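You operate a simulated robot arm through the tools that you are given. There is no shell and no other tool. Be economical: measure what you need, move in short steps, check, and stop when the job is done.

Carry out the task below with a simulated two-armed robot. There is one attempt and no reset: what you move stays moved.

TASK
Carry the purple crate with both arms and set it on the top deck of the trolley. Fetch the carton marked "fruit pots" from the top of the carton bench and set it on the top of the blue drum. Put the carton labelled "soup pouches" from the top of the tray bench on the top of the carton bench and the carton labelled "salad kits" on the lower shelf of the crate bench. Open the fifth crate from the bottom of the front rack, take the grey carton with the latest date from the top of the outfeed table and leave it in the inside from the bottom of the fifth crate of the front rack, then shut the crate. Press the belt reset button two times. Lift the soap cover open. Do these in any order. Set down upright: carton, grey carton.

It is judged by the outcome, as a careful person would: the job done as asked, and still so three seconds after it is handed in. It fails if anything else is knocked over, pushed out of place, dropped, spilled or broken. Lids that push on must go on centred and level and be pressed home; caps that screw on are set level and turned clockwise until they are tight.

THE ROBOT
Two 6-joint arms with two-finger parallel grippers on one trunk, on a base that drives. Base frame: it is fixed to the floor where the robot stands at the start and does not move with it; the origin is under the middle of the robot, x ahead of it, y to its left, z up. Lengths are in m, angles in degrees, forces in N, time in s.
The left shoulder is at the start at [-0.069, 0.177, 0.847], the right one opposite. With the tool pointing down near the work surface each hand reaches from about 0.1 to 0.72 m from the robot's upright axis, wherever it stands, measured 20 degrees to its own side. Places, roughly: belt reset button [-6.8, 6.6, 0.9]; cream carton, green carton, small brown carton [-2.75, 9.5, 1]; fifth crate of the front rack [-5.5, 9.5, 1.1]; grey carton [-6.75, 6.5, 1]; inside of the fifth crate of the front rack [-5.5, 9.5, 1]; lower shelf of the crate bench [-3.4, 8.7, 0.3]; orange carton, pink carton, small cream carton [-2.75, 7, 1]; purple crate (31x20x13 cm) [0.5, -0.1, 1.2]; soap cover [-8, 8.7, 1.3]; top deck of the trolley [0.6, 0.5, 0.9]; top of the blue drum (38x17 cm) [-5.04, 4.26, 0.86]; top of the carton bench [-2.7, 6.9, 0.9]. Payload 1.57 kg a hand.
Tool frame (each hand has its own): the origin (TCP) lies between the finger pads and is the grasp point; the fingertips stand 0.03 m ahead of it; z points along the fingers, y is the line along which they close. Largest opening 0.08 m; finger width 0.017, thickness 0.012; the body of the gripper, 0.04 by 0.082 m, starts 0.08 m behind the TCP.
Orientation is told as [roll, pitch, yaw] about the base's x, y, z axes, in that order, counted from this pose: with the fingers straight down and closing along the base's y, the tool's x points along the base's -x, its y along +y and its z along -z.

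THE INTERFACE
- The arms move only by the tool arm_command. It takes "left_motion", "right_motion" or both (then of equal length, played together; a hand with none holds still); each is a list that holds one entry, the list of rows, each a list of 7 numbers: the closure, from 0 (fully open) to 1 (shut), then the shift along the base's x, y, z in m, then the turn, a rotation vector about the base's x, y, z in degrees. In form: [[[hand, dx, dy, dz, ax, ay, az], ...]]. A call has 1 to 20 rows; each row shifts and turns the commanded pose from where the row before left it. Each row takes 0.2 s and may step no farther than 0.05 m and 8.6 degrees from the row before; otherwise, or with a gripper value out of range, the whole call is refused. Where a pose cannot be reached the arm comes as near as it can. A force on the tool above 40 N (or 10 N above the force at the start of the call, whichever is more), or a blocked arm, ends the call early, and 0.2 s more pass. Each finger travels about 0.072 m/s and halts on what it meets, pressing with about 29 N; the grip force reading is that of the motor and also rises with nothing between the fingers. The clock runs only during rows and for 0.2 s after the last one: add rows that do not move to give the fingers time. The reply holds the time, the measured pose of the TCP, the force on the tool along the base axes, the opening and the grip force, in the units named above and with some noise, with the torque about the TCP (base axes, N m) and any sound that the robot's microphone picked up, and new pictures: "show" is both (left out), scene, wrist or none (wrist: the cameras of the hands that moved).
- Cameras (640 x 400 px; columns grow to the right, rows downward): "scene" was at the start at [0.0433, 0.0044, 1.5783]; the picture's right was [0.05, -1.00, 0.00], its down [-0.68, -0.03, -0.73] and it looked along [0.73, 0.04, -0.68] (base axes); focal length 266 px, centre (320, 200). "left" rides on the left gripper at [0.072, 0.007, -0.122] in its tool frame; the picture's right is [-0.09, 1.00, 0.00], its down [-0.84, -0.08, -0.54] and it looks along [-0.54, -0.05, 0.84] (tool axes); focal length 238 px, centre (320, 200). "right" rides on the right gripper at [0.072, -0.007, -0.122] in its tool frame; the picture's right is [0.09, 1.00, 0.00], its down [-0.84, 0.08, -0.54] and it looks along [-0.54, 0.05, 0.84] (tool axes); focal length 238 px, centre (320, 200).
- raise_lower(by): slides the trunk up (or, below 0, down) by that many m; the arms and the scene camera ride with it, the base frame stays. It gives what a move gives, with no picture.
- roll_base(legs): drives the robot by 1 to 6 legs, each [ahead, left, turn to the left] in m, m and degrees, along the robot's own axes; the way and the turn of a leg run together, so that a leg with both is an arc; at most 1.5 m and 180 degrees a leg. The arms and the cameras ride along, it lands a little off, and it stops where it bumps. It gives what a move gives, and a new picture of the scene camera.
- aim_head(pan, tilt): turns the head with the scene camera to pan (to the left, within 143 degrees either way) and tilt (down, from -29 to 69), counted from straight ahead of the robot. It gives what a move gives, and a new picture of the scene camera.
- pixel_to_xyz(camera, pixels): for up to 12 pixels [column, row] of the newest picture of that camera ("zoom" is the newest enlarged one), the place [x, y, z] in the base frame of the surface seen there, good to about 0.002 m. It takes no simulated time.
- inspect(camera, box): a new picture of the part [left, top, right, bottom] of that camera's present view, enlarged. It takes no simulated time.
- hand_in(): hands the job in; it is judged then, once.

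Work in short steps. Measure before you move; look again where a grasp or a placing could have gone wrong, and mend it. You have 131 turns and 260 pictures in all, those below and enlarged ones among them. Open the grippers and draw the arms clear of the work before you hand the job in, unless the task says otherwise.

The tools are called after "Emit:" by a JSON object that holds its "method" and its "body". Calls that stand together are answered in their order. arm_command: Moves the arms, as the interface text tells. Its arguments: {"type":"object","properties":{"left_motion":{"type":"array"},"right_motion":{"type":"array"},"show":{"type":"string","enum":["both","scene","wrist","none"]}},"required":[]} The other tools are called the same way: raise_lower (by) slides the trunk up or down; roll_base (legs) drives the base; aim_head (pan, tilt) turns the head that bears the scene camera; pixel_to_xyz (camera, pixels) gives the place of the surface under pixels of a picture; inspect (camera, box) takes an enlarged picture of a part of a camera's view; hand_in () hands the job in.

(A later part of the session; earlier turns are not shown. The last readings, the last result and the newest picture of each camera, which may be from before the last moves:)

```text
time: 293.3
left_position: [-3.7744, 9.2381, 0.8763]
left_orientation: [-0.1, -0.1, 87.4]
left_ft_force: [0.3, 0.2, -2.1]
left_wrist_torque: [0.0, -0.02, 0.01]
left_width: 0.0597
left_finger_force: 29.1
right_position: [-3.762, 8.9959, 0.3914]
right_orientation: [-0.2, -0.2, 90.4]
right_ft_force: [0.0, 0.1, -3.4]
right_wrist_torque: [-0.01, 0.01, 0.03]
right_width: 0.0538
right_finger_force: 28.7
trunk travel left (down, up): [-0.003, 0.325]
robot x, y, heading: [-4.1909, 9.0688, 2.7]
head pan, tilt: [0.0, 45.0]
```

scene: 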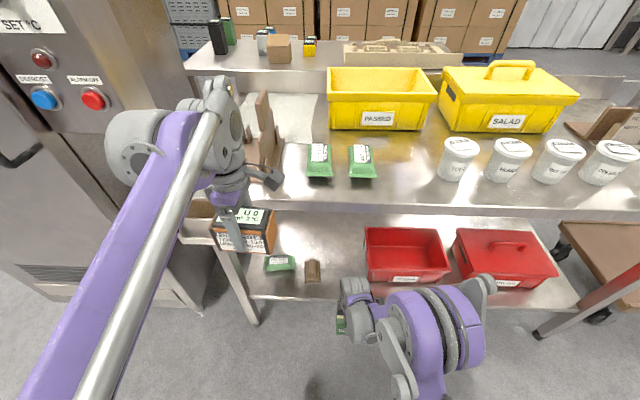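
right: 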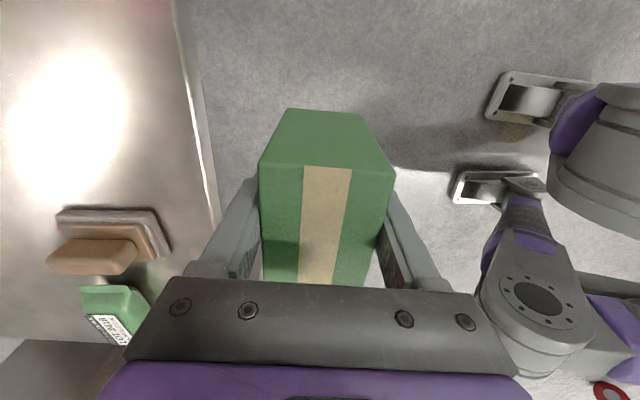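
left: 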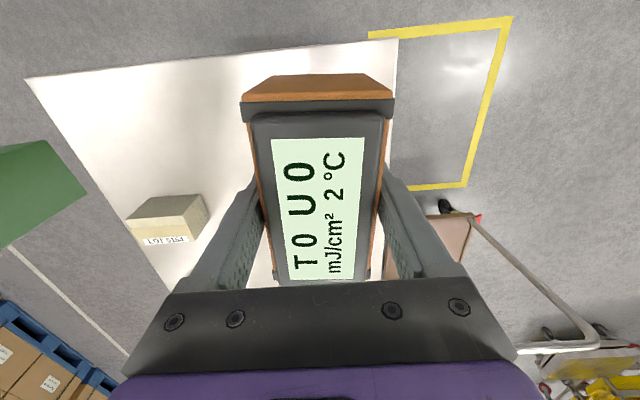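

The right hand is low before the shelf. I check the heights of wrist and elbow against the top's edge (x=-3.68).

Emit:
{"method": "pixel_to_xyz", "body": {"camera": "scene", "pixels": [[355, 285], [360, 300], [430, 300], [460, 320], [485, 283], [355, 240], [430, 200]]}}

Emit:
{"method": "arm_command", "body": {"right_motion": [[[1, 0.03, 0, 0, 0, 0, 0], [1, 0.03, 0, 0, 0, 0, 0], [1, 0.03, 0, 0, 0, 0, 0]]], "show": "both"}}

```text
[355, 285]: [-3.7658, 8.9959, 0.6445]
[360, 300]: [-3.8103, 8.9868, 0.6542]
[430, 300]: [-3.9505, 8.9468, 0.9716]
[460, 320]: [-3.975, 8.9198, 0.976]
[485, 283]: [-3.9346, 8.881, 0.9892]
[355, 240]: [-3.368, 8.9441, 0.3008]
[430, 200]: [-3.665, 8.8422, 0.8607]
```

```text
time: 294.1
left_position: [-3.7731, 9.239, 0.8761]
left_orientation: [0.0, -0.1, 87.5]
left_ft_force: [0.0, -0.7, -2.5]
left_wrist_torque: [0.0, -0.02, -0.01]
left_width: 0.0596
left_finger_force: 28.6
right_position: [-3.6719, 8.9964, 0.389]
right_orientation: [-0.1, -0.1, 90.4]
right_ft_force: [-0.3, 0.0, -2.9]
right_wrist_torque: [-0.02, 0.02, 0.0]
right_width: 0.0534
right_finger_force: 29.0
trunk travel left (down, up): [-0.003, 0.325]
robot x, y, heading: [-4.1899, 9.0701, 2.6]
head pan, tilt: [0.0, 45.0]
```

scene: 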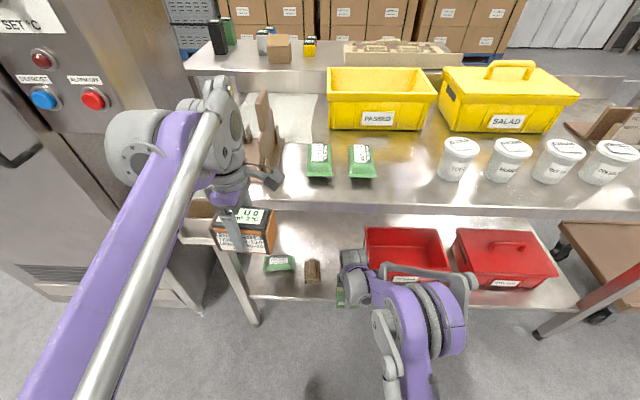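
right: 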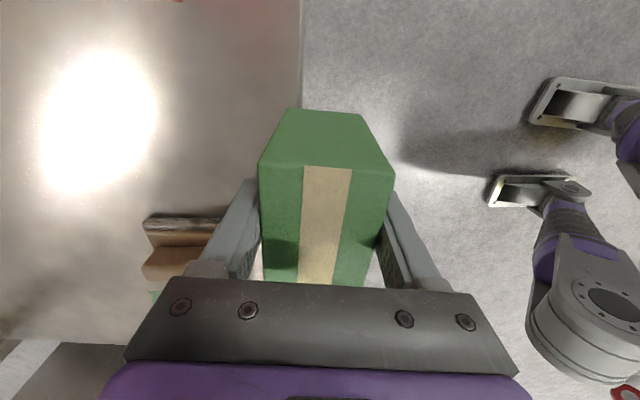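

I advance 0.05 more and check forearm clearance to the bench-top edge.

Emit:
{"method": "arm_command", "body": {"right_motion": [[[1, 0.025, 0, 0, 0, 0, 0], [1, 0.025, 0, 0, 0, 0, 0]]], "show": "scene"}}

Emit:
{"method": "inspect", "body": {"camera": "scene", "box": [320, 200, 480, 320]}}

Emit:
{"method": "pixel_to_xyz", "body": {"camera": "zoom", "pixels": [[90, 220], [120, 190], [110, 260], [200, 270], [330, 230], [400, 250], [560, 270], [300, 30], [300, 60], [200, 40], [150, 220], [180, 300]]}}

```text
time: 294.7
left_position: [-3.7737, 9.2372, 0.8772]
left_orientation: [-0.1, 0.0, 87.5]
left_ft_force: [0.7, 1.3, -3.2]
left_wrist_torque: [-0.01, 0.02, 0.01]
left_width: 0.0601
left_finger_force: 28.9
right_position: [-3.6216, 8.9974, 0.3882]
right_orientation: [-0.2, -0.2, 90.4]
right_ft_force: [-0.3, -0.5, -3.8]
right_wrist_torque: [-0.01, -0.01, 0.04]
right_width: 0.054
right_finger_force: 29.0
trunk travel left (down, up): [-0.003, 0.325]
robot x, y, heading: [-4.1916, 9.0696, 2.6]
head pan, tilt: [0.0, 45.0]
```

scene: 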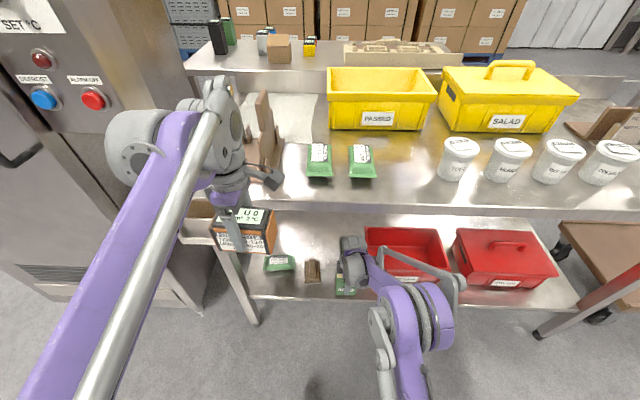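

```text
3.33 times, centred on (400, 260) of scene
```

zoom: 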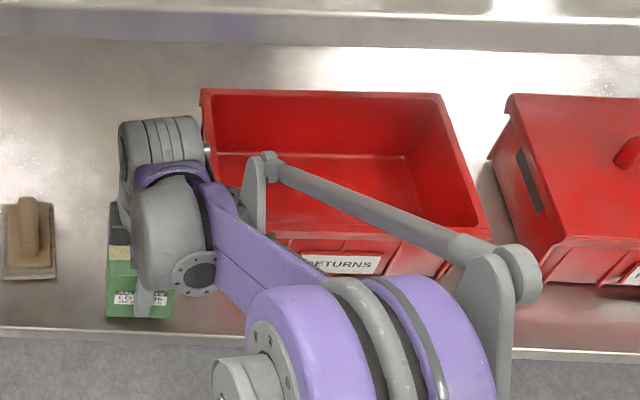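

```text
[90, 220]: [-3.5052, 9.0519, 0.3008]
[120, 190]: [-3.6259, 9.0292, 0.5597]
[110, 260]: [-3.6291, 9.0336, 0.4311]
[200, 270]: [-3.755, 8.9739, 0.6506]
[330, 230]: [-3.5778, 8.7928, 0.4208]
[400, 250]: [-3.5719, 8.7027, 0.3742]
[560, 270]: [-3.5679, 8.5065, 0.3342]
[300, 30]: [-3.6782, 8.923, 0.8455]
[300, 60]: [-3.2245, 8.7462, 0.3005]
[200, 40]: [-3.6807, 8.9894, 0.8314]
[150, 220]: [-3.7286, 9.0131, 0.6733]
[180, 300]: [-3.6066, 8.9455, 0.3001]
```

Forearm top near the edge is only z≈0.67, safe. I advance 0.03 and lower onto the shelf.

Emit:
{"method": "arm_command", "body": {"right_motion": [[[1, 0.03, 0, 0, 0, 0, 0], [1, 0, 0, -0.015, 0, 0, 0], [1, 0, 0, -0.012, 0, 0, 0], [1, 0, 0, -0.004, 0, 0, 0], [1, 0, 0, -0.002, 0, 0, 0], [1, 0, 0, 0, 0, 0, 0]]], "show": "both"}}

```text
time: 296.1
left_position: [-3.7737, 9.238, 0.8769]
left_orientation: [-0.1, -0.1, 87.5]
left_ft_force: [-0.2, -1.1, -2.5]
left_wrist_torque: [0.03, 0.02, 0.02]
left_width: 0.0599
left_finger_force: 28.9
right_position: [-3.5923, 8.9958, 0.3574]
right_orientation: [-0.2, -0.2, 90.4]
right_ft_force: [0.1, -0.5, -2.6]
right_wrist_torque: [0.0, 0.0, -0.02]
right_width: 0.0539
right_finger_force: 29.0
trunk travel left (down, up): [-0.003, 0.325]
robot x, y, heading: [-4.1916, 9.0706, 2.6]
head pan, tilt: [0.0, 45.0]
```

scene: 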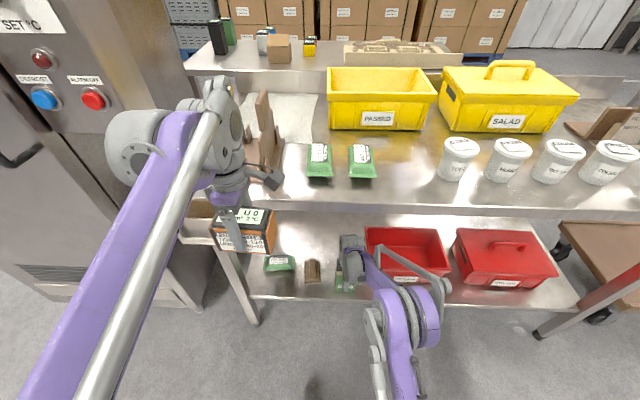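
right: 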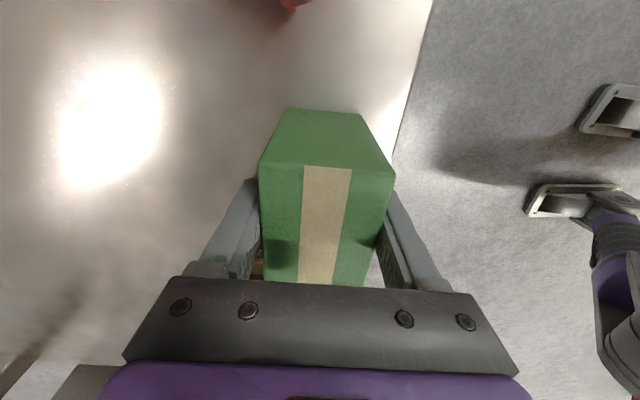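

I shift 1 cm deeper, set down, release, raise just above the carton top and withdraw.

Emit:
{"method": "arm_command", "body": {"right_motion": [[[1, 0.012, 0, 0, 0, 0, 0], [1, 0, 0, -0.002, 0, 0, 0], [1, 0, 0, -0.0015, 0, 0, 0], [1, 0, 0, 0, 0, 0, 0], [0, 0, 0, 0, 0, 0, 0], [0, 0, 0, 0, 0, 0, 0], [0, 0, 0, 0, 0, 0, 0], [0, 0, 0, 0.028, 0, 0, 0], [0, 0, 0, 0.028, 0, 0, 0], [0, 0, 0, 0.026, 0, 0, 0], [0, -0.02, 0, 0.005, 0, 0, 0], [0, -0.035, 0, 0, 0, 0, 0], [0, -0.035, 0, 0, 0, 0, 0], [0, -0.035, 0, 0, 0, 0, 0], [0, -0.035, 0, 0, 0, 0, 0]]], "show": "scene"}}

```text
time: 299.3
left_position: [-3.7749, 9.2373, 0.877]
left_orientation: [-0.2, -0.1, 87.6]
left_ft_force: [-1.0, 0.0, -3.3]
left_wrist_torque: [-0.02, 0.02, 0.01]
left_width: 0.0597
left_finger_force: 28.7
right_position: [-3.7417, 8.9975, 0.4424]
right_orientation: [-0.3, -0.3, 90.4]
right_ft_force: [0.2, 0.9, 0.4]
right_wrist_torque: [-0.05, 0.01, 0.02]
right_width: 0.08
right_finger_force: 0.0
trunk travel left (down, up): [-0.003, 0.325]
robot x, y, heading: [-4.1898, 9.07, 2.4]
head pan, tilt: [0.0, 45.0]
```

scene: 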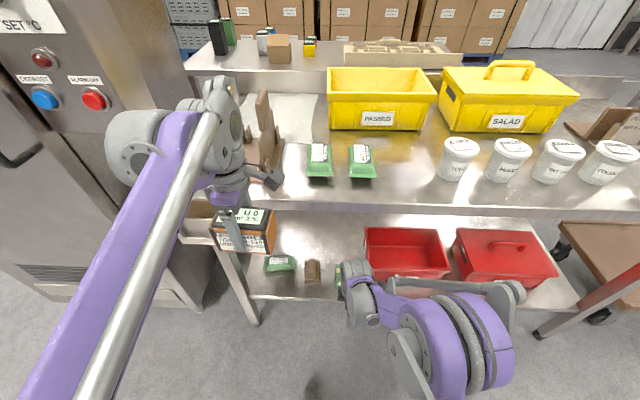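

Green is placed on the lower shelf. I back off a bit, raise the right hand and trunk, then turn south.

Emit:
{"method": "roll_base", "body": {"legs": [[-0.13, 0, 0]]}}

Emit:
{"method": "arm_command", "body": {"right_motion": [[[0, 0, 0, 0.045, 0, 0, -8.5], [0, 0, 0, 0.045, 0, 0, -8.5], [0, 0, 0, 0.045, 0, 0, -8.5], [0, 0, 0, 0.045, 0, 0, -8.5], [0, 0, 0, 0.045, 0, 0, -8.5], [0, 0, 0, 0.045, 0, 0, -8.5], [0, 0, 0, 0.045, 0, 0, -8.5], [0, 0, 0, 0.045, 0, 0, -8.5], [0, 0, 0, 0.045, 0, 0, -8.5], [0, 0, 0, 0.03, 0, 0, -8.5]]], "show": "none"}}

Emit:
{"method": "raise_lower", "body": {"by": 0.23}}

Emit:
{"method": "roll_base", "body": {"legs": [[0, 0, -92.4], [1.5, 0, 0], [1.5, 0, 0], [1.0, 0, 0]]}}

```text
time: 300.6
left_position: [-3.9045, 9.232, 0.8774]
left_orientation: [-0.1, -0.1, 87.4]
left_ft_force: [-0.6, 1.3, -2.7]
left_wrist_torque: [0.0, -0.04, 0.02]
left_width: 0.0599
left_finger_force: 28.8
right_position: [-3.8716, 8.9911, 0.4421]
right_orientation: [-0.2, -0.2, 90.4]
right_ft_force: [-0.3, 0.2, 0.8]
right_wrist_torque: [-0.02, 0.06, 0.0]
right_width: 0.0802
right_finger_force: 0.1
trunk travel left (down, up): [-0.003, 0.325]
robot x, y, heading: [-4.3222, 9.0613, 2.4]
head pan, tilt: [0.0, 45.0]
```

scene: 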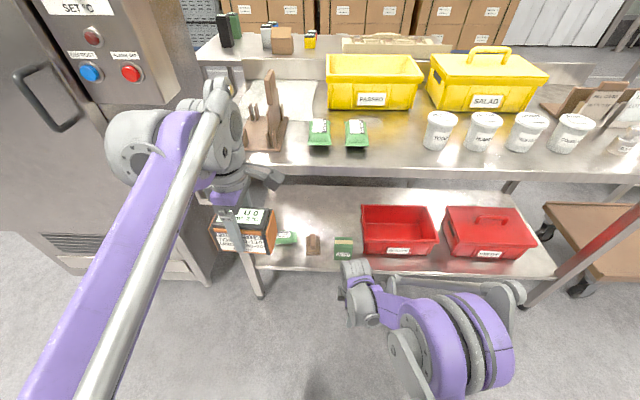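

```text
time: 302.8
left_position: [-3.9046, 9.2336, 0.8777]
left_orientation: [-0.1, -0.1, 87.4]
left_ft_force: [-0.4, 1.1, -2.8]
left_wrist_torque: [-0.01, -0.02, 0.01]
left_width: 0.0598
left_finger_force: 28.9
right_position: [-3.8715, 8.9914, 0.8759]
right_orientation: [-0.2, -0.2, 5.2]
right_ft_force: [0.0, -0.5, -0.1]
right_wrist_torque: [-0.01, 0.01, -0.02]
right_width: 0.0803
right_finger_force: 0.1
trunk travel left (down, up): [-0.003, 0.325]
robot x, y, heading: [-4.3233, 9.0637, 2.6]
head pan, tilt: [0.0, 45.0]
```

```text
time: 305.2
left_position: [-3.9055, 9.2317, 1.1068]
left_orientation: [-0.1, 0.0, 87.3]
left_ft_force: [0.1, 0.0, -2.8]
left_wrist_torque: [-0.02, 0.02, 0.02]
left_width: 0.0599
left_finger_force: 28.8
right_position: [-3.8715, 8.9908, 1.1072]
right_orientation: [-0.3, -0.2, 5.4]
right_ft_force: [0.2, 0.1, 0.4]
right_wrist_torque: [-0.02, 0.03, 0.01]
right_width: 0.08
right_finger_force: 0.0
trunk travel left (down, up): [-0.233, 0.095]
robot x, y, heading: [-4.3207, 9.0621, 2.5]
head pan, tilt: [0.0, 45.0]
```

```text
time: 328.4
left_position: [-4.1172, 4.6353, 1.1073]
left_orientation: [-0.1, -0.2, -4.2]
left_ft_force: [-0.2, -0.4, -2.8]
left_wrist_torque: [0.01, -0.01, 0.03]
left_width: 0.0598
left_finger_force: 29.6
right_position: [-4.3588, 4.609, 1.1076]
right_orientation: [-0.2, -0.3, -86.4]
right_ft_force: [-0.4, 0.3, -0.3]
right_wrist_torque: [0.0, -0.07, -0.03]
right_width: 0.0801
right_finger_force: 0.1
trunk travel left (down, up): [-0.233, 0.095]
robot x, y, heading: [-4.272, 5.0617, -89.3]
head pan, tilt: [0.0, 45.0]
```

scene: 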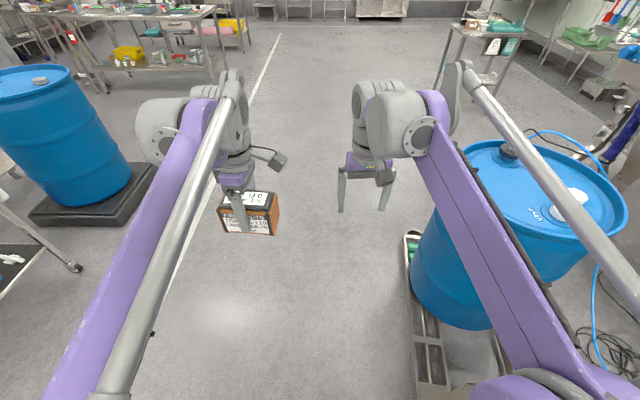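

The drum is to the right with pallet-truck forks at its base. I measure forks and drum top.

Emit:
{"method": "pixel_to_xyz", "body": {"camera": "scene", "pixels": [[405, 235], [415, 300], [425, 380], [450, 160], [530, 205], [570, 170], [610, 215], [470, 145], [500, 190], [560, 205], [510, 155], [440, 380]]}}

Emit:
{"method": "aim_head", "body": {"pan": -55, "tilt": 35}}

```text
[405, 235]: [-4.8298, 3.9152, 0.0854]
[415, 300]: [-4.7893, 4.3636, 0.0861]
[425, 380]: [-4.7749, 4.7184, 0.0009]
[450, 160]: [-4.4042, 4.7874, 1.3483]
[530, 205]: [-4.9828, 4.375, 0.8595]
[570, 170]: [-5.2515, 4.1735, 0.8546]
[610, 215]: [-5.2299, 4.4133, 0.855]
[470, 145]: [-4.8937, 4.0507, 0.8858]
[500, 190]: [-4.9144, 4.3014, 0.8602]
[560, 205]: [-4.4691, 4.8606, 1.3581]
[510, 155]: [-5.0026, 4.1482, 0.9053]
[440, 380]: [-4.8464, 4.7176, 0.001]
```

```text
time: 329.6
left_position: [-4.1184, 4.636, 1.1072]
left_orientation: [-0.1, -0.1, -4.2]
left_ft_force: [0.0, -1.1, -2.6]
left_wrist_torque: [0.0, 0.02, -0.01]
left_width: 0.0598
left_finger_force: 29.0
right_position: [-4.3608, 4.6081, 1.1077]
right_orientation: [-0.2, -0.2, -86.3]
right_ft_force: [-0.2, -0.1, 0.5]
right_wrist_torque: [-0.02, 0.01, 0.01]
right_width: 0.08
right_finger_force: 0.1
trunk travel left (down, up): [-0.233, 0.095]
robot x, y, heading: [-4.2776, 5.0564, -89.2]
head pan, tilt: [-55.0, 35.0]
```

scene: 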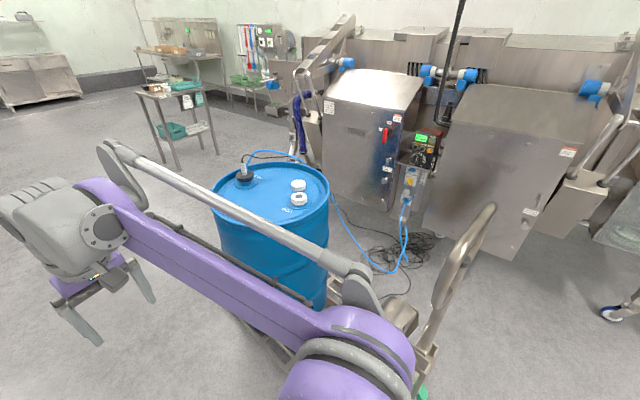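

The free patch is on the drum's near (east) side. I drive alongside and turn to face the drum.

Emit:
{"method": "roll_base", "body": {"legs": [[0.62, 0, 0], [0, 0, -90.5]]}}

Emit:
{"method": "aim_head", "body": {"pan": 0, "tilt": 40}}

```text
time: 337.0
left_position: [-4.6819, 4.2702, 1.1076]
left_orientation: [-0.1, -0.1, -93.6]
left_ft_force: [0.2, 0.6, -2.1]
left_wrist_torque: [-0.01, 0.03, -0.04]
left_width: 0.0599
left_finger_force: 29.1
right_position: [-4.7107, 4.5109, 1.1072]
right_orientation: [-0.2, -0.2, -175.7]
right_ft_force: [0.2, 0.6, -0.1]
right_wrist_torque: [0.01, 0.0, 0.0]
right_width: 0.0798
right_finger_force: 0.0
trunk travel left (down, up): [-0.233, 0.095]
robot x, y, heading: [-4.2622, 4.4316, -178.6]
head pan, tilt: [-55.0, 35.0]
```

scene: 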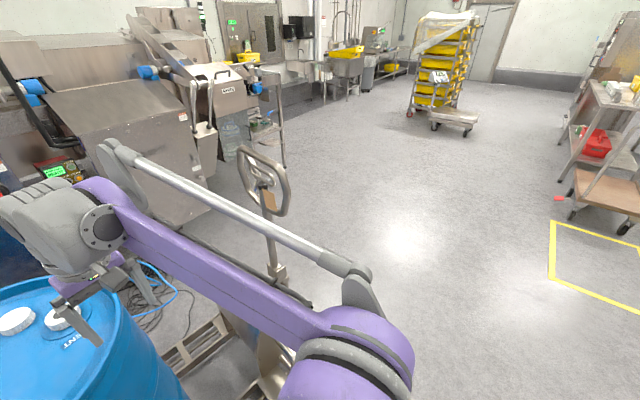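

```text
time: 338.2
left_position: [-4.6814, 4.2685, 1.1069]
left_orientation: [-0.1, -0.1, -93.6]
left_ft_force: [0.6, 0.9, -2.9]
left_wrist_torque: [0.02, 0.0, -0.01]
left_width: 0.0597
left_finger_force: 28.7
right_position: [-4.7111, 4.511, 1.1077]
right_orientation: [-0.2, -0.2, -175.7]
right_ft_force: [-0.1, 0.1, -0.1]
right_wrist_torque: [-0.01, 0.0, -0.01]
right_width: 0.0801
right_finger_force: 0.1
trunk travel left (down, up): [-0.233, 0.095]
robot x, y, heading: [-4.2617, 4.4343, -178.3]
head pan, tilt: [0.0, 40.0]
```

scene: 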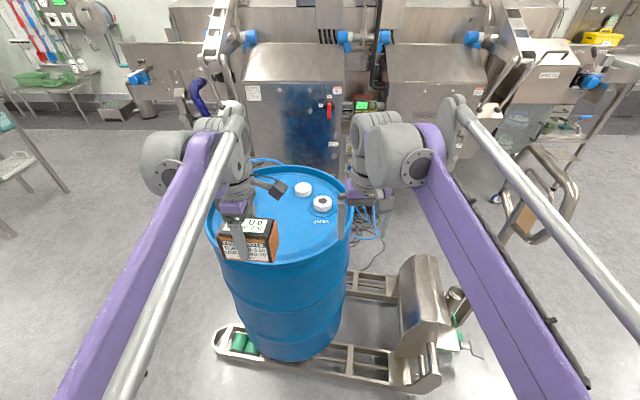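

I check the drum top with the left wrist camera before placing.

Emit:
{"method": "inspect", "body": {"camera": "left", "box": [0, 0, 640, 400]}}

Emit:
{"method": "roll_base", "body": {"legs": [[0.1, 0, -1.5]]}}

Emit:
{"method": "inspect", "body": {"camera": "right", "box": [0, 0, 640, 400]}}

```text
1.00 times, centred on (320, 200) of left (not enlarged: the box is as wide or as high as the picture)
```

zoom: 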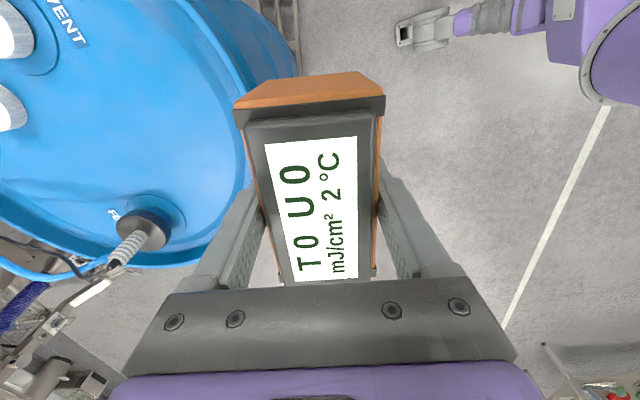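

```text
time: 339.4
left_position: [-4.7861, 4.28, 1.1073]
left_orientation: [0.0, -0.1, -95.1]
left_ft_force: [-0.3, -0.3, -3.7]
left_wrist_torque: [0.01, -0.02, -0.04]
left_width: 0.0598
left_finger_force: 28.9
right_position: [-4.8084, 4.5218, 1.1076]
right_orientation: [-0.2, -0.1, -177.2]
right_ft_force: [0.7, -0.7, -0.4]
right_wrist_torque: [-0.03, -0.01, 0.02]
right_width: 0.08
right_finger_force: 0.1
trunk travel left (down, up): [-0.233, 0.095]
robot x, y, heading: [-4.3582, 4.4328, 179.8]
head pan, tilt: [0.0, 40.0]
```

scene: 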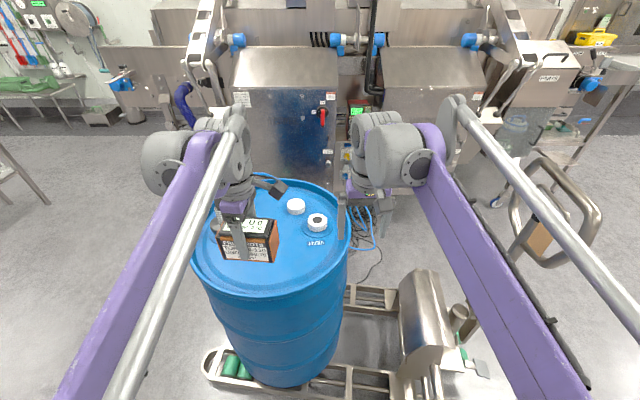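

```text
1.00 times, centred on (320, 200) of right (not enlarged: the box is as wide or as high as the picture)
```

zoom: 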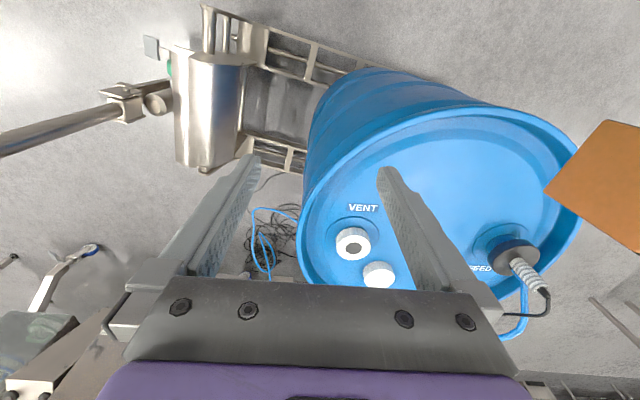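

Emit:
{"method": "pixel_to_xyz", "body": {"camera": "zoom", "pixels": [[510, 250], [480, 240], [353, 243], [375, 272], [450, 160], [430, 200], [475, 190], [430, 125], [540, 180], [360, 165], [485, 265], [445, 240]]}}

```text
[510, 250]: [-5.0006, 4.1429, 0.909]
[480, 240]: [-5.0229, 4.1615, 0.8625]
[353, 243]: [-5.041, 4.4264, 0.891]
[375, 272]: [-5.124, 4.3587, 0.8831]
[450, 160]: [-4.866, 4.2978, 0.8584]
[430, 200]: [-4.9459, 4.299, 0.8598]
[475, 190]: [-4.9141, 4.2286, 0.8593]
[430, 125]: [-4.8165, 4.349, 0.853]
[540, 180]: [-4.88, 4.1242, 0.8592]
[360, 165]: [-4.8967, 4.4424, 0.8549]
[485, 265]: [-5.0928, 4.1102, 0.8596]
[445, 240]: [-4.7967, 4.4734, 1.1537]
```

Free lid area is x -4.97…-4.82, y 4.12…4.40. I put the orange at (-4.895, 4.28), lowering to just above the lid.

Emit:
{"method": "arm_command", "body": {"left_motion": [[[1, -0.036, 0, 0, 0, 0, 2.5], [1, -0.036, 0, 0, 0, 0, 2.5], [1, -0.037, 0, -0.02, 0, 0, 0], [1, 0, 0, -0.045, 0, 0, 0], [1, 0, 0, -0.045, 0, 0, 0], [1, 0, 0, -0.045, 0, 0, 0], [1, 0, 0, -0.035, 0, 0, 0], [1, 0, 0, -0.01, 0, 0, 0], [1, 0, 0, 0, 0, 0, 0]]], "show": "both"}}

```text
time: 341.4
left_position: [-4.8941, 4.28, 0.9073]
left_orientation: [-0.1, -0.1, -90.3]
left_ft_force: [-0.2, -0.2, -3.2]
left_wrist_torque: [-0.02, 0.01, -0.02]
left_width: 0.0598
left_finger_force: 29.1
right_position: [-4.808, 4.5229, 1.1069]
right_orientation: [-0.1, -0.2, -177.2]
right_ft_force: [-0.6, 0.0, 0.3]
right_wrist_torque: [0.02, 0.0, -0.02]
right_width: 0.0803
right_finger_force: 0.1
trunk travel left (down, up): [-0.233, 0.095]
robot x, y, heading: [-4.361, 4.4293, 179.6]
head pan, tilt: [0.0, 40.0]
```

scene: 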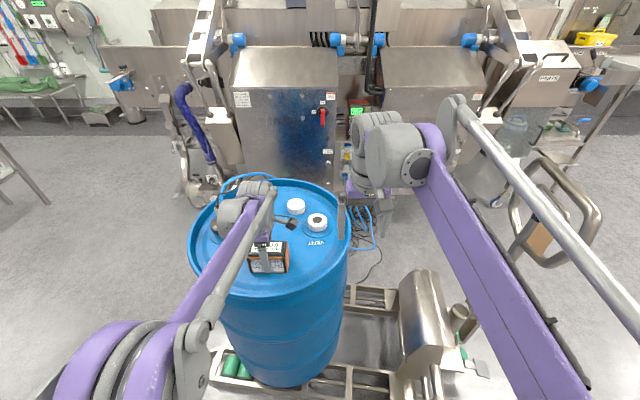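
left: 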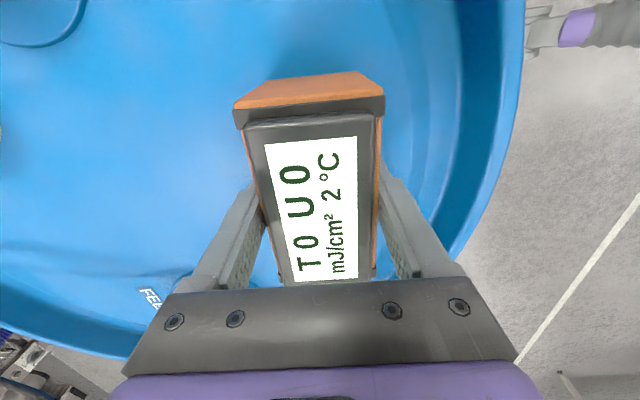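

Well placed inside the rim. I lower the last ~5 mm, watching force.

Emit:
{"method": "arm_command", "body": {"left_motion": [[[1, 0, 0, -0.003, 0, 0, 0], [1, 0, 0, -0.0025, 0, 0, 0], [1, 0, 0, 0, 0, 0, 0]]], "show": "none"}}

```text
time: 342.2
left_position: [-4.8932, 4.2796, 0.9028]
left_orientation: [-0.1, -0.1, -90.2]
left_ft_force: [-3.7, -1.2, 25.4]
left_wrist_torque: [-0.02, -0.35, -0.01]
left_width: 0.0599
left_finger_force: 29.0
right_position: [-4.8071, 4.5233, 1.1078]
right_orientation: [-0.2, -0.2, -177.2]
right_ft_force: [-0.1, 0.4, 0.2]
right_wrist_torque: [-0.03, 0.01, 0.02]
right_width: 0.0799
right_finger_force: 0.0
trunk travel left (down, up): [-0.233, 0.095]
robot x, y, heading: [-4.362, 4.4328, 179.9]
head pan, tilt: [0.0, 40.0]
```

It is resting (25 N contact). I ease off, release and raise.

Emit:
{"method": "arm_command", "body": {"left_motion": [[[1, 0, 0, 0.0015, 0, 0, 0], [0, 0, 0, 0, 0, 0, 0], [0, 0, 0, 0, 0, 0, 0], [0, 0, 0, 0, 0, 0, 0], [0, 0, 0, 0.04, 0, 0, 0], [0, 0, 0, 0.045, 0, 0, 0], [0, 0, 0, 0.045, 0, 0, 0], [0, 0, 0, 0.045, 0, 0, 0], [0, 0.04, 0, 0.02, 0, 0, 8.5], [0, 0.04, 0, 0, 0, 0, 8.5], [0, 0.04, 0, 0, 0, 0, 8.5]]], "show": "scene"}}

Emit:
{"method": "aim_head", "body": {"pan": -20, "tilt": 15}}

```text
time: 344.6
left_position: [-4.7728, 4.2774, 1.0989]
left_orientation: [-0.2, 0.0, -64.5]
left_ft_force: [-1.3, -1.1, -0.2]
left_wrist_torque: [-0.01, -0.01, -0.01]
left_width: 0.0802
left_finger_force: 0.0
right_position: [-4.8062, 4.5213, 1.1081]
right_orientation: [-0.2, -0.2, -177.2]
right_ft_force: [-1.0, -1.0, -0.3]
right_wrist_torque: [0.0, 0.04, 0.03]
right_width: 0.0798
right_finger_force: 0.0
trunk travel left (down, up): [-0.233, 0.095]
robot x, y, heading: [-4.3593, 4.4303, 180.1]
head pan, tilt: [0.0, 40.0]
```

scene: 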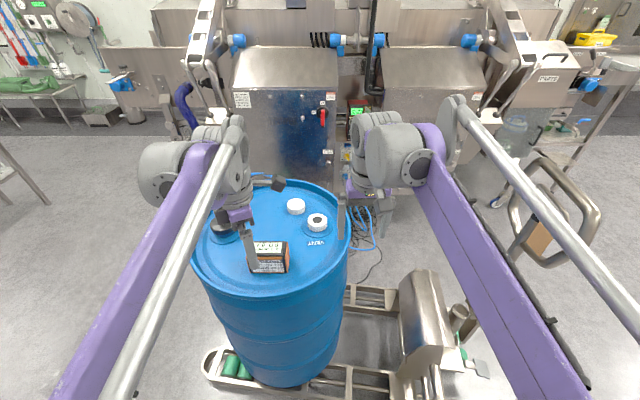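

```text
time: 345.5
left_position: [-4.7732, 4.2774, 1.0977]
left_orientation: [-0.1, 0.0, -64.7]
left_ft_force: [0.2, 0.2, 0.5]
left_wrist_torque: [-0.01, -0.02, 0.0]
left_width: 0.0799
left_finger_force: 0.0
right_position: [-4.8074, 4.5208, 1.1066]
right_orientation: [-0.2, -0.1, -177.1]
right_ft_force: [0.4, 0.3, 1.0]
right_wrist_torque: [-0.02, 0.02, -0.02]
right_width: 0.0801
right_finger_force: 0.0
trunk travel left (down, up): [-0.233, 0.095]
robot x, y, heading: [-4.3605, 4.4302, 179.8]
head pan, tilt: [-20.0, 15.0]
```

scene: 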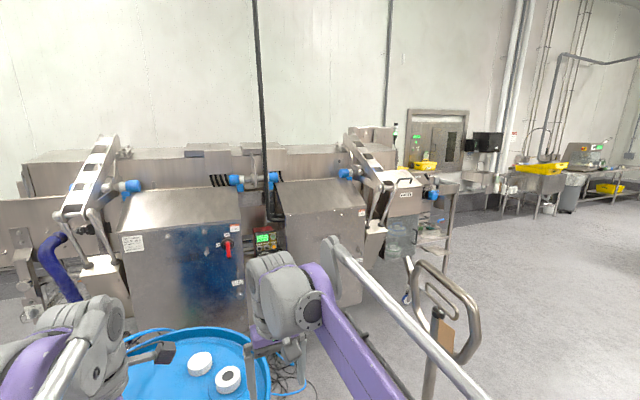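

Orange stands on the drum. Next the outfeed area at (-6.8, 6.5): I back off, strafe north and approach, staying clear of the pallet-truck handle.

Emit:
{"method": "roll_base", "body": {"legs": [[-0.4, 0, 0], [0, -1.1, 0], [0, -1.0, 0], [1.1, 0, 0]]}}

Emit:
{"method": "aim_head", "body": {"pan": 0, "tilt": 22}}

```text
time: 371.7
left_position: [-5.5516, 6.3131, 1.0977]
left_orientation: [-0.1, 0.0, -61.3]
left_ft_force: [-0.3, -0.2, 0.2]
left_wrist_torque: [0.02, 0.0, -0.03]
left_width: 0.0802
left_finger_force: 0.1
right_position: [-5.5989, 6.5546, 1.1071]
right_orientation: [-0.2, -0.2, -173.8]
right_ft_force: [-0.4, -0.5, 0.4]
right_wrist_torque: [0.0, 0.01, 0.0]
right_width: 0.08
right_finger_force: 0.1
trunk travel left (down, up): [-0.233, 0.095]
robot x, y, heading: [-5.1476, 6.4916, -176.4]
head pan, tilt: [-20.0, 15.0]
```

scene: 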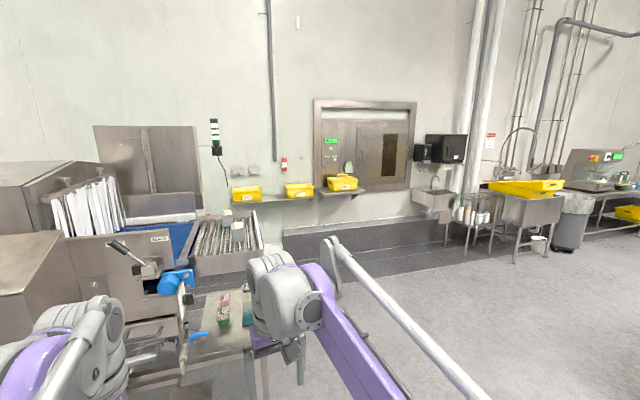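

```text
time: 372.6
left_position: [-5.5521, 6.3143, 1.099]
left_orientation: [0.0, -0.1, -61.3]
left_ft_force: [0.7, 0.1, -0.2]
left_wrist_torque: [0.01, -0.03, -0.06]
left_width: 0.0799
left_finger_force: 0.0
right_position: [-5.5992, 6.5551, 1.1077]
right_orientation: [-0.2, -0.2, -173.7]
right_ft_force: [0.3, -0.8, 0.0]
right_wrist_torque: [0.0, -0.01, 0.0]
right_width: 0.08
right_finger_force: 0.0
trunk travel left (down, up): [-0.233, 0.095]
robot x, y, heading: [-5.1478, 6.4881, -176.7]
head pan, tilt: [0.0, 22.0]
```

scene: 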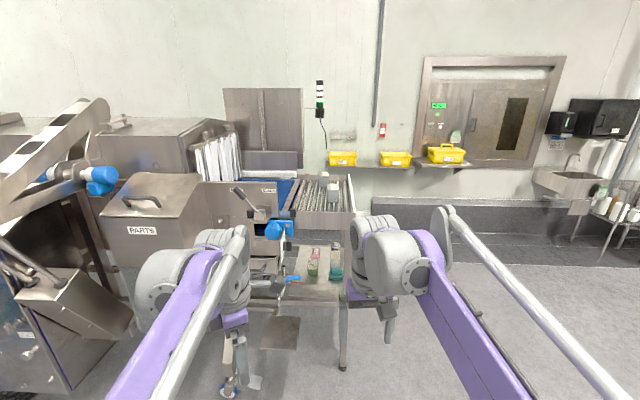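

I zoom on the outfeed roller table at (320,195) and the table below it.

Emit:
{"method": "inspect", "body": {"camera": "scene", "box": [220, 150, 380, 300]}}

Emit:
{"method": "pixel_to_xyz", "body": {"camera": "scene", "pixels": [[348, 215], [290, 215], [320, 190], [335, 178], [345, 355], [245, 230], [165, 250], [75, 300], [100, 360], [315, 265], [260, 300], [335, 275]]}}

```text
2.67 times, centred on (300, 225) of scene
```

zoom: 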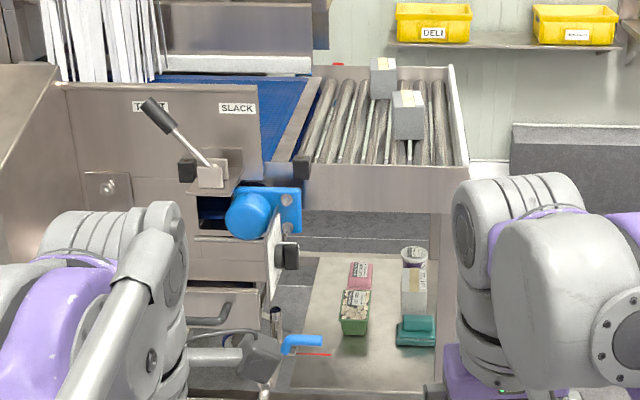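

```text
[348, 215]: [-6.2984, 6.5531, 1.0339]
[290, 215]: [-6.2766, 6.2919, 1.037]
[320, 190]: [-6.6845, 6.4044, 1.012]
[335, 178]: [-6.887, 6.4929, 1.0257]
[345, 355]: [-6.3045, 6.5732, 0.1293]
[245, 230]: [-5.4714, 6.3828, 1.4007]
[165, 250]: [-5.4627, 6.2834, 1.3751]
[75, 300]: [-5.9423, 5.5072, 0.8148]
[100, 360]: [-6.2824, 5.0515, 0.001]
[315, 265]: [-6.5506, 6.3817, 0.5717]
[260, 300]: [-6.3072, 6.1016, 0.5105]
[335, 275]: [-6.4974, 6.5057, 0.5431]
```

The grey cartons sit on the rollers at (-6.8…-6.9, 6.5) and the button is on the north side. I drive round to the north side facing south.

Emit:
{"method": "roll_base", "body": {"legs": [[0, -0.9, -3.3], [1.0, 0, 0], [0.6, 0, 0], [0, 0, 90]]}}

Emit:
{"method": "aim_head", "body": {"pan": 0, "tilt": 35}}

```text
time: 392.6
left_position: [-6.5994, 7.0212, 1.0985]
left_orientation: [-0.1, -0.1, 27.2]
left_ft_force: [0.1, -0.5, -0.9]
left_wrist_torque: [0.03, 0.0, 0.02]
left_width: 0.0802
left_finger_force: 0.0
right_position: [-6.8422, 6.9788, 1.1065]
right_orientation: [-0.1, -0.2, -85.4]
right_ft_force: [0.1, 0.0, -0.1]
right_wrist_torque: [-0.01, 0.01, 0.0]
right_width: 0.08
right_finger_force: 0.0
trunk travel left (down, up): [-0.233, 0.095]
robot x, y, heading: [-6.7683, 7.428, -88.1]
head pan, tilt: [0.0, 22.0]
```

scene: 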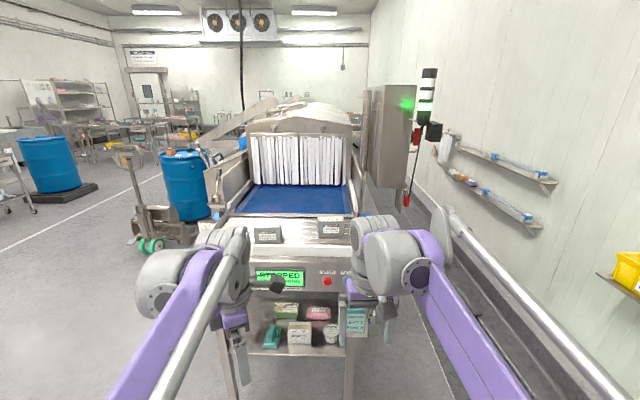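

```text
time: 393.3
left_position: [-6.5994, 7.0209, 1.0997]
left_orientation: [-0.1, -0.1, 27.2]
left_ft_force: [0.1, 0.5, -0.7]
left_wrist_torque: [0.01, 0.01, -0.01]
left_width: 0.08
left_finger_force: 0.0
right_position: [-6.8427, 6.9797, 1.1069]
right_orientation: [-0.2, -0.2, -85.5]
right_ft_force: [-0.1, 0.1, -0.1]
right_wrist_torque: [0.01, 0.03, 0.06]
right_width: 0.0798
right_finger_force: 0.1
trunk travel left (down, up): [-0.233, 0.095]
robot x, y, heading: [-6.7588, 7.4292, -88.3]
head pan, tilt: [0.0, 35.0]
```

scene: 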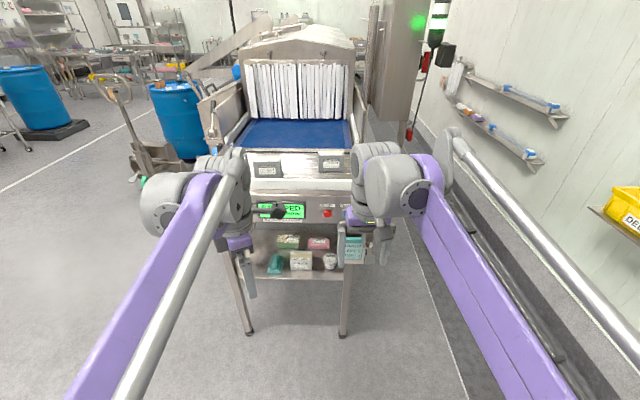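

A red button at (327,213) and two cartons with labels at (267,170) and (330,163). I zoom to read.

Emit:
{"method": "inspect", "body": {"camera": "scene", "box": [230, 140, 370, 235]}}

Emit:
{"method": "inspect", "body": {"camera": "scene", "box": [250, 150, 290, 180]}}

Emit:
{"method": "inspect", "body": {"camera": "scene", "box": [310, 150, 350, 180]}}

Emit:
{"method": "pixel_to_xyz", "body": {"camera": "scene", "pixels": [[327, 213], [327, 220], [255, 163], [281, 163], [256, 177], [281, 176], [319, 158], [343, 157], [320, 170], [343, 169], [300, 180], [345, 170]]}}

```text
4.21 times, centred on (300, 188) of scene
```

zoom: 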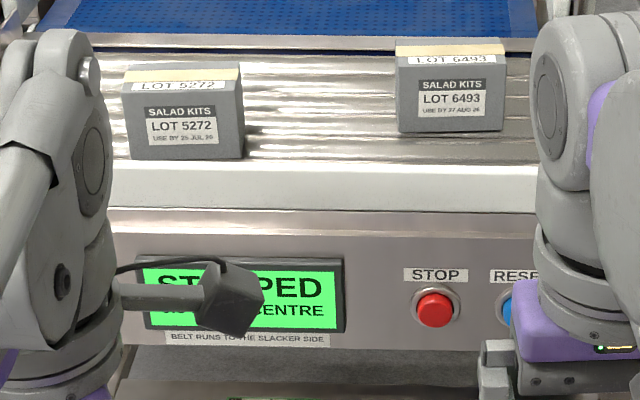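

```text
13.33 times, centred on (270, 165) of scene
```

zoom: 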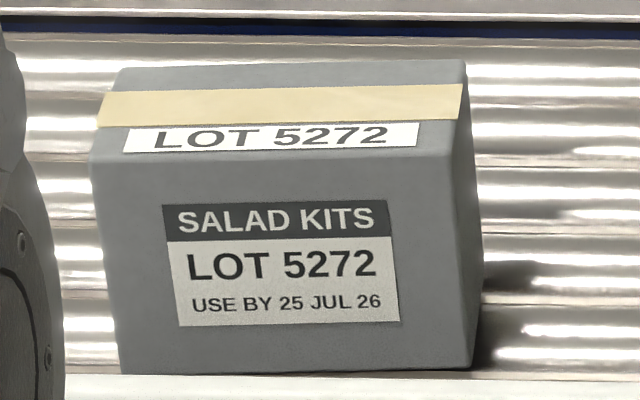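

```text
13.33 times, centred on (330, 165) of scene
```

zoom: 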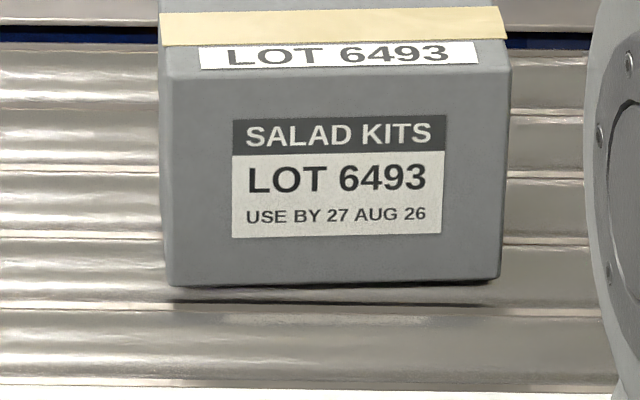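

```text
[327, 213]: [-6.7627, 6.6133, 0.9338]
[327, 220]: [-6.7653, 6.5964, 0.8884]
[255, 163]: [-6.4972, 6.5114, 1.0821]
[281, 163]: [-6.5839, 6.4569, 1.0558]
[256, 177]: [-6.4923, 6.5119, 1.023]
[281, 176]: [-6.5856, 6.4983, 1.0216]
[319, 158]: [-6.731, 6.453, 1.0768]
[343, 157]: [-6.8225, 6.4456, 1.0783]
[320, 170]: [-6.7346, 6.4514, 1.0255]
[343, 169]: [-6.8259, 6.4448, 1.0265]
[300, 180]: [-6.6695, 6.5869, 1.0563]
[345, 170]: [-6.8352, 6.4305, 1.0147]
```

Latest date is 27 AUG 26 (LOT 6493). The blue RESET button is right of STOP, hidden by the right hand. I close and level the right hand (fingers pointing at the panel) and shift it aside to see.

Emit:
{"method": "arm_command", "body": {"right_motion": [[[1, -0.01, 0.01, -0.012, -8.2, 0, 0], [1, -0.01, 0.01, -0.012, -8.2, 0, 0], [1, -0.01, 0.01, -0.012, -8.2, 0, 0], [1, -0.01, 0.01, -0.012, -8.2, 0, 0], [1, -0.01, 0, -0.012, -8.2, 0, 0], [1, -0.01, 0, -0.012, -8.2, 0, 0], [1, -0.01, 0, -0.012, -8.2, 0, 0], [1, -0.01, 0, -0.012, -8.2, 0, 0], [1, -0.01, 0, -0.012, -8.2, 0, 0], [1, -0.01, 0, -0.012, -8.2, 0, 0], [1, -0.01, 0, -0.012, -8, 0, 0]]], "show": "both"}}

```text
time: 395.7
left_position: [-6.5993, 7.0188, 1.0975]
left_orientation: [0.0, -0.1, 27.2]
left_ft_force: [-0.2, 0.3, -0.3]
left_wrist_torque: [0.05, 0.03, 0.0]
left_width: 0.08
left_finger_force: 0.0
right_position: [-6.9476, 7.0161, 0.9765]
right_orientation: [-92.3, -85.5, 2.1]
right_ft_force: [-0.2, -0.9, -0.7]
right_wrist_torque: [-0.03, -0.04, 0.01]
right_width: 0.0
right_finger_force: 21.0
right hand out of reach, approached as far as the arm can: row 10
trunk travel left (down, up): [-0.233, 0.095]
robot x, y, heading: [-6.7643, 7.4303, -88.1]
head pan, tilt: [0.0, 35.0]
```

scene: 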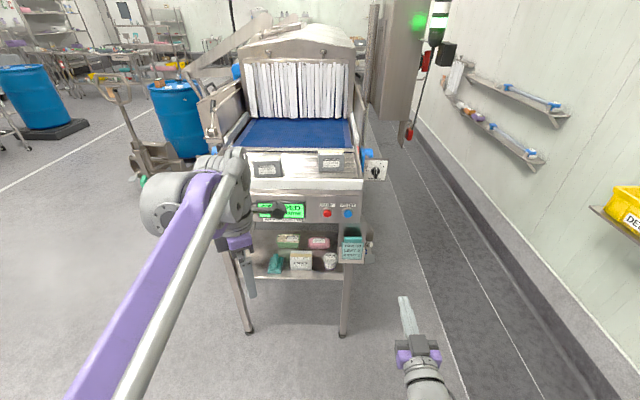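
right: 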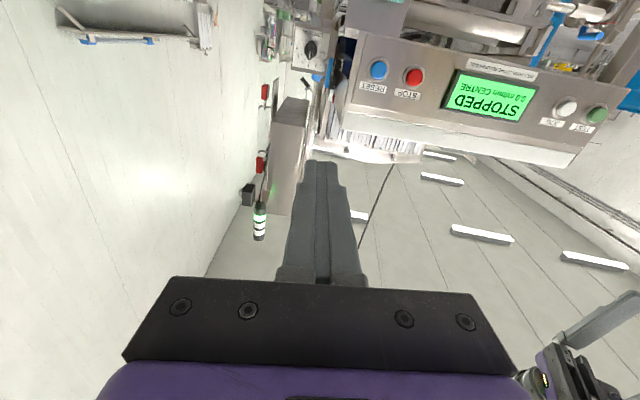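

RESET (blue) is at (348,213). I measure it and its label.

Emit:
{"method": "inspect", "body": {"camera": "scene", "box": [300, 140, 400, 230]}}

Emit:
{"method": "pixel_to_xyz", "body": {"camera": "scene", "pixels": [[348, 213], [347, 211], [348, 216], [340, 215], [358, 212], [375, 172], [352, 208], [331, 155], [331, 151], [322, 155], [341, 154], [360, 182]]}}

```text
4.44 times, centred on (350, 185) of scene
```

zoom: 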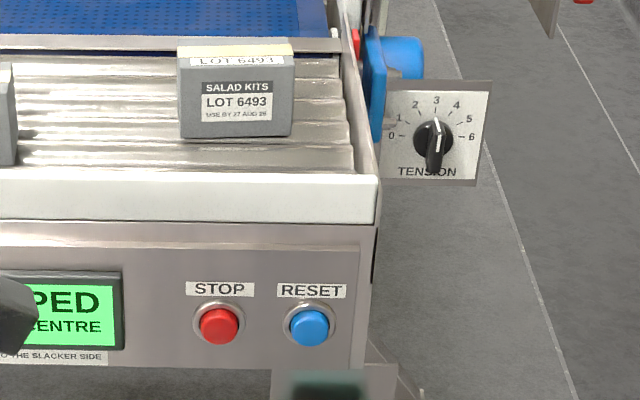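

```text
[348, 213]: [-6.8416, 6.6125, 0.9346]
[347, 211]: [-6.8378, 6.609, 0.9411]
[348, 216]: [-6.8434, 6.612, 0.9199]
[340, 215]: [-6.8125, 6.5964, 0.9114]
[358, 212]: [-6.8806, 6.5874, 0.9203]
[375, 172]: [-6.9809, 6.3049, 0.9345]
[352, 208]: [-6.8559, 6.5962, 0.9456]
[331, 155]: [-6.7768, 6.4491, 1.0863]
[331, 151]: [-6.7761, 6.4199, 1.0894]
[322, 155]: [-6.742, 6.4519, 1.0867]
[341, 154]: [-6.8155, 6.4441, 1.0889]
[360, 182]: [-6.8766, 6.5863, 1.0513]
```

The reset button centre is (-6.842, 6.612, 0.931). I bring the closed fingertips in front of it with ~5 cm spare.

Emit:
{"method": "arm_command", "body": {"right_motion": [[[1, 0.0133, -0.039, -0.0057, 0, 0, 0], [1, 0.0133, -0.039, -0.0057, 0, 0, 0], [1, 0.0133, -0.039, -0.0057, 0, 0, 0], [1, 0.0133, -0.039, -0.0057, 0, 0, 0], [1, 0.0133, -0.039, -0.0057, 0, 0, 0], [1, 0.0133, -0.039, -0.0057, 0, 0, 0], [1, 0.0133, -0.039, -0.0057, 0, 0, 0], [1, 0.0133, -0.039, -0.0057, 0, 0, 0]]], "show": "both"}}

```text
time: 397.5
left_position: [-6.5987, 7.019, 1.0975]
left_orientation: [0.0, -0.1, 27.2]
left_ft_force: [0.2, 0.3, 0.6]
left_wrist_torque: [0.01, 0.0, -0.01]
left_width: 0.08
left_finger_force: 0.1
right_position: [-6.8427, 6.7049, 0.9299]
right_orientation: [-91.8, -85.4, 1.8]
right_ft_force: [0.1, 0.3, 0.2]
right_wrist_torque: [-0.03, -0.02, -0.01]
right_width: 0.0001
right_finger_force: 21.5
trunk travel left (down, up): [-0.233, 0.095]
robot x, y, heading: [-6.7653, 7.4323, -88.5]
head pan, tilt: [0.0, 35.0]
```

scene: 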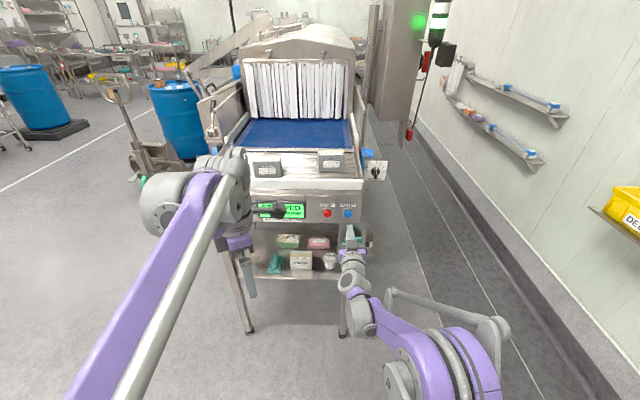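
right: 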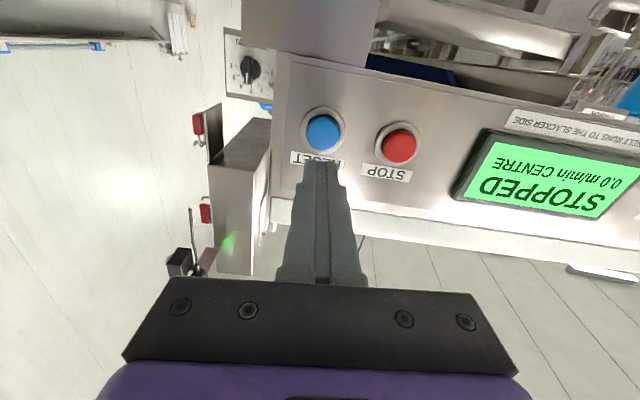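

Alignment is good (button slightly lower by a few mm). I push in slowly, aiming about 6 mm of travel.

Emit:
{"method": "arm_command", "body": {"right_motion": [[[1, 0.001, -0.03, -0.004, 0, 0, 0], [1, 0, -0.027, 0, 0, 0, 0], [1, 0, -0.004, 0, 0, 0, 0], [1, 0, -0.004, 0, 0, 0, 0], [1, 0, -0.003, 0, 0, 0, 0], [1, 0, 0, 0, 0, 0, 0]]], "show": "wrist"}}

```text
time: 398.9
left_position: [-6.5982, 7.0209, 1.0993]
left_orientation: [-0.1, -0.1, 27.2]
left_ft_force: [-0.4, 0.2, -0.4]
left_wrist_torque: [0.01, 0.02, 0.0]
left_width: 0.0799
left_finger_force: 0.1
right_position: [-6.8403, 6.6401, 0.9274]
right_orientation: [-92.4, -85.4, 2.2]
right_ft_force: [1.0, 2.3, -0.8]
right_wrist_torque: [0.03, 0.01, 0.0]
right_width: 0.0
right_finger_force: 20.5
trunk travel left (down, up): [-0.233, 0.095]
robot x, y, heading: [-6.766, 7.4261, -88.4]
head pan, tilt: [0.0, 35.0]
```

right: 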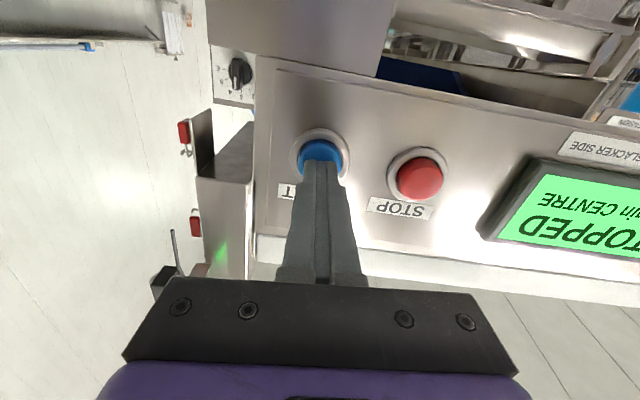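

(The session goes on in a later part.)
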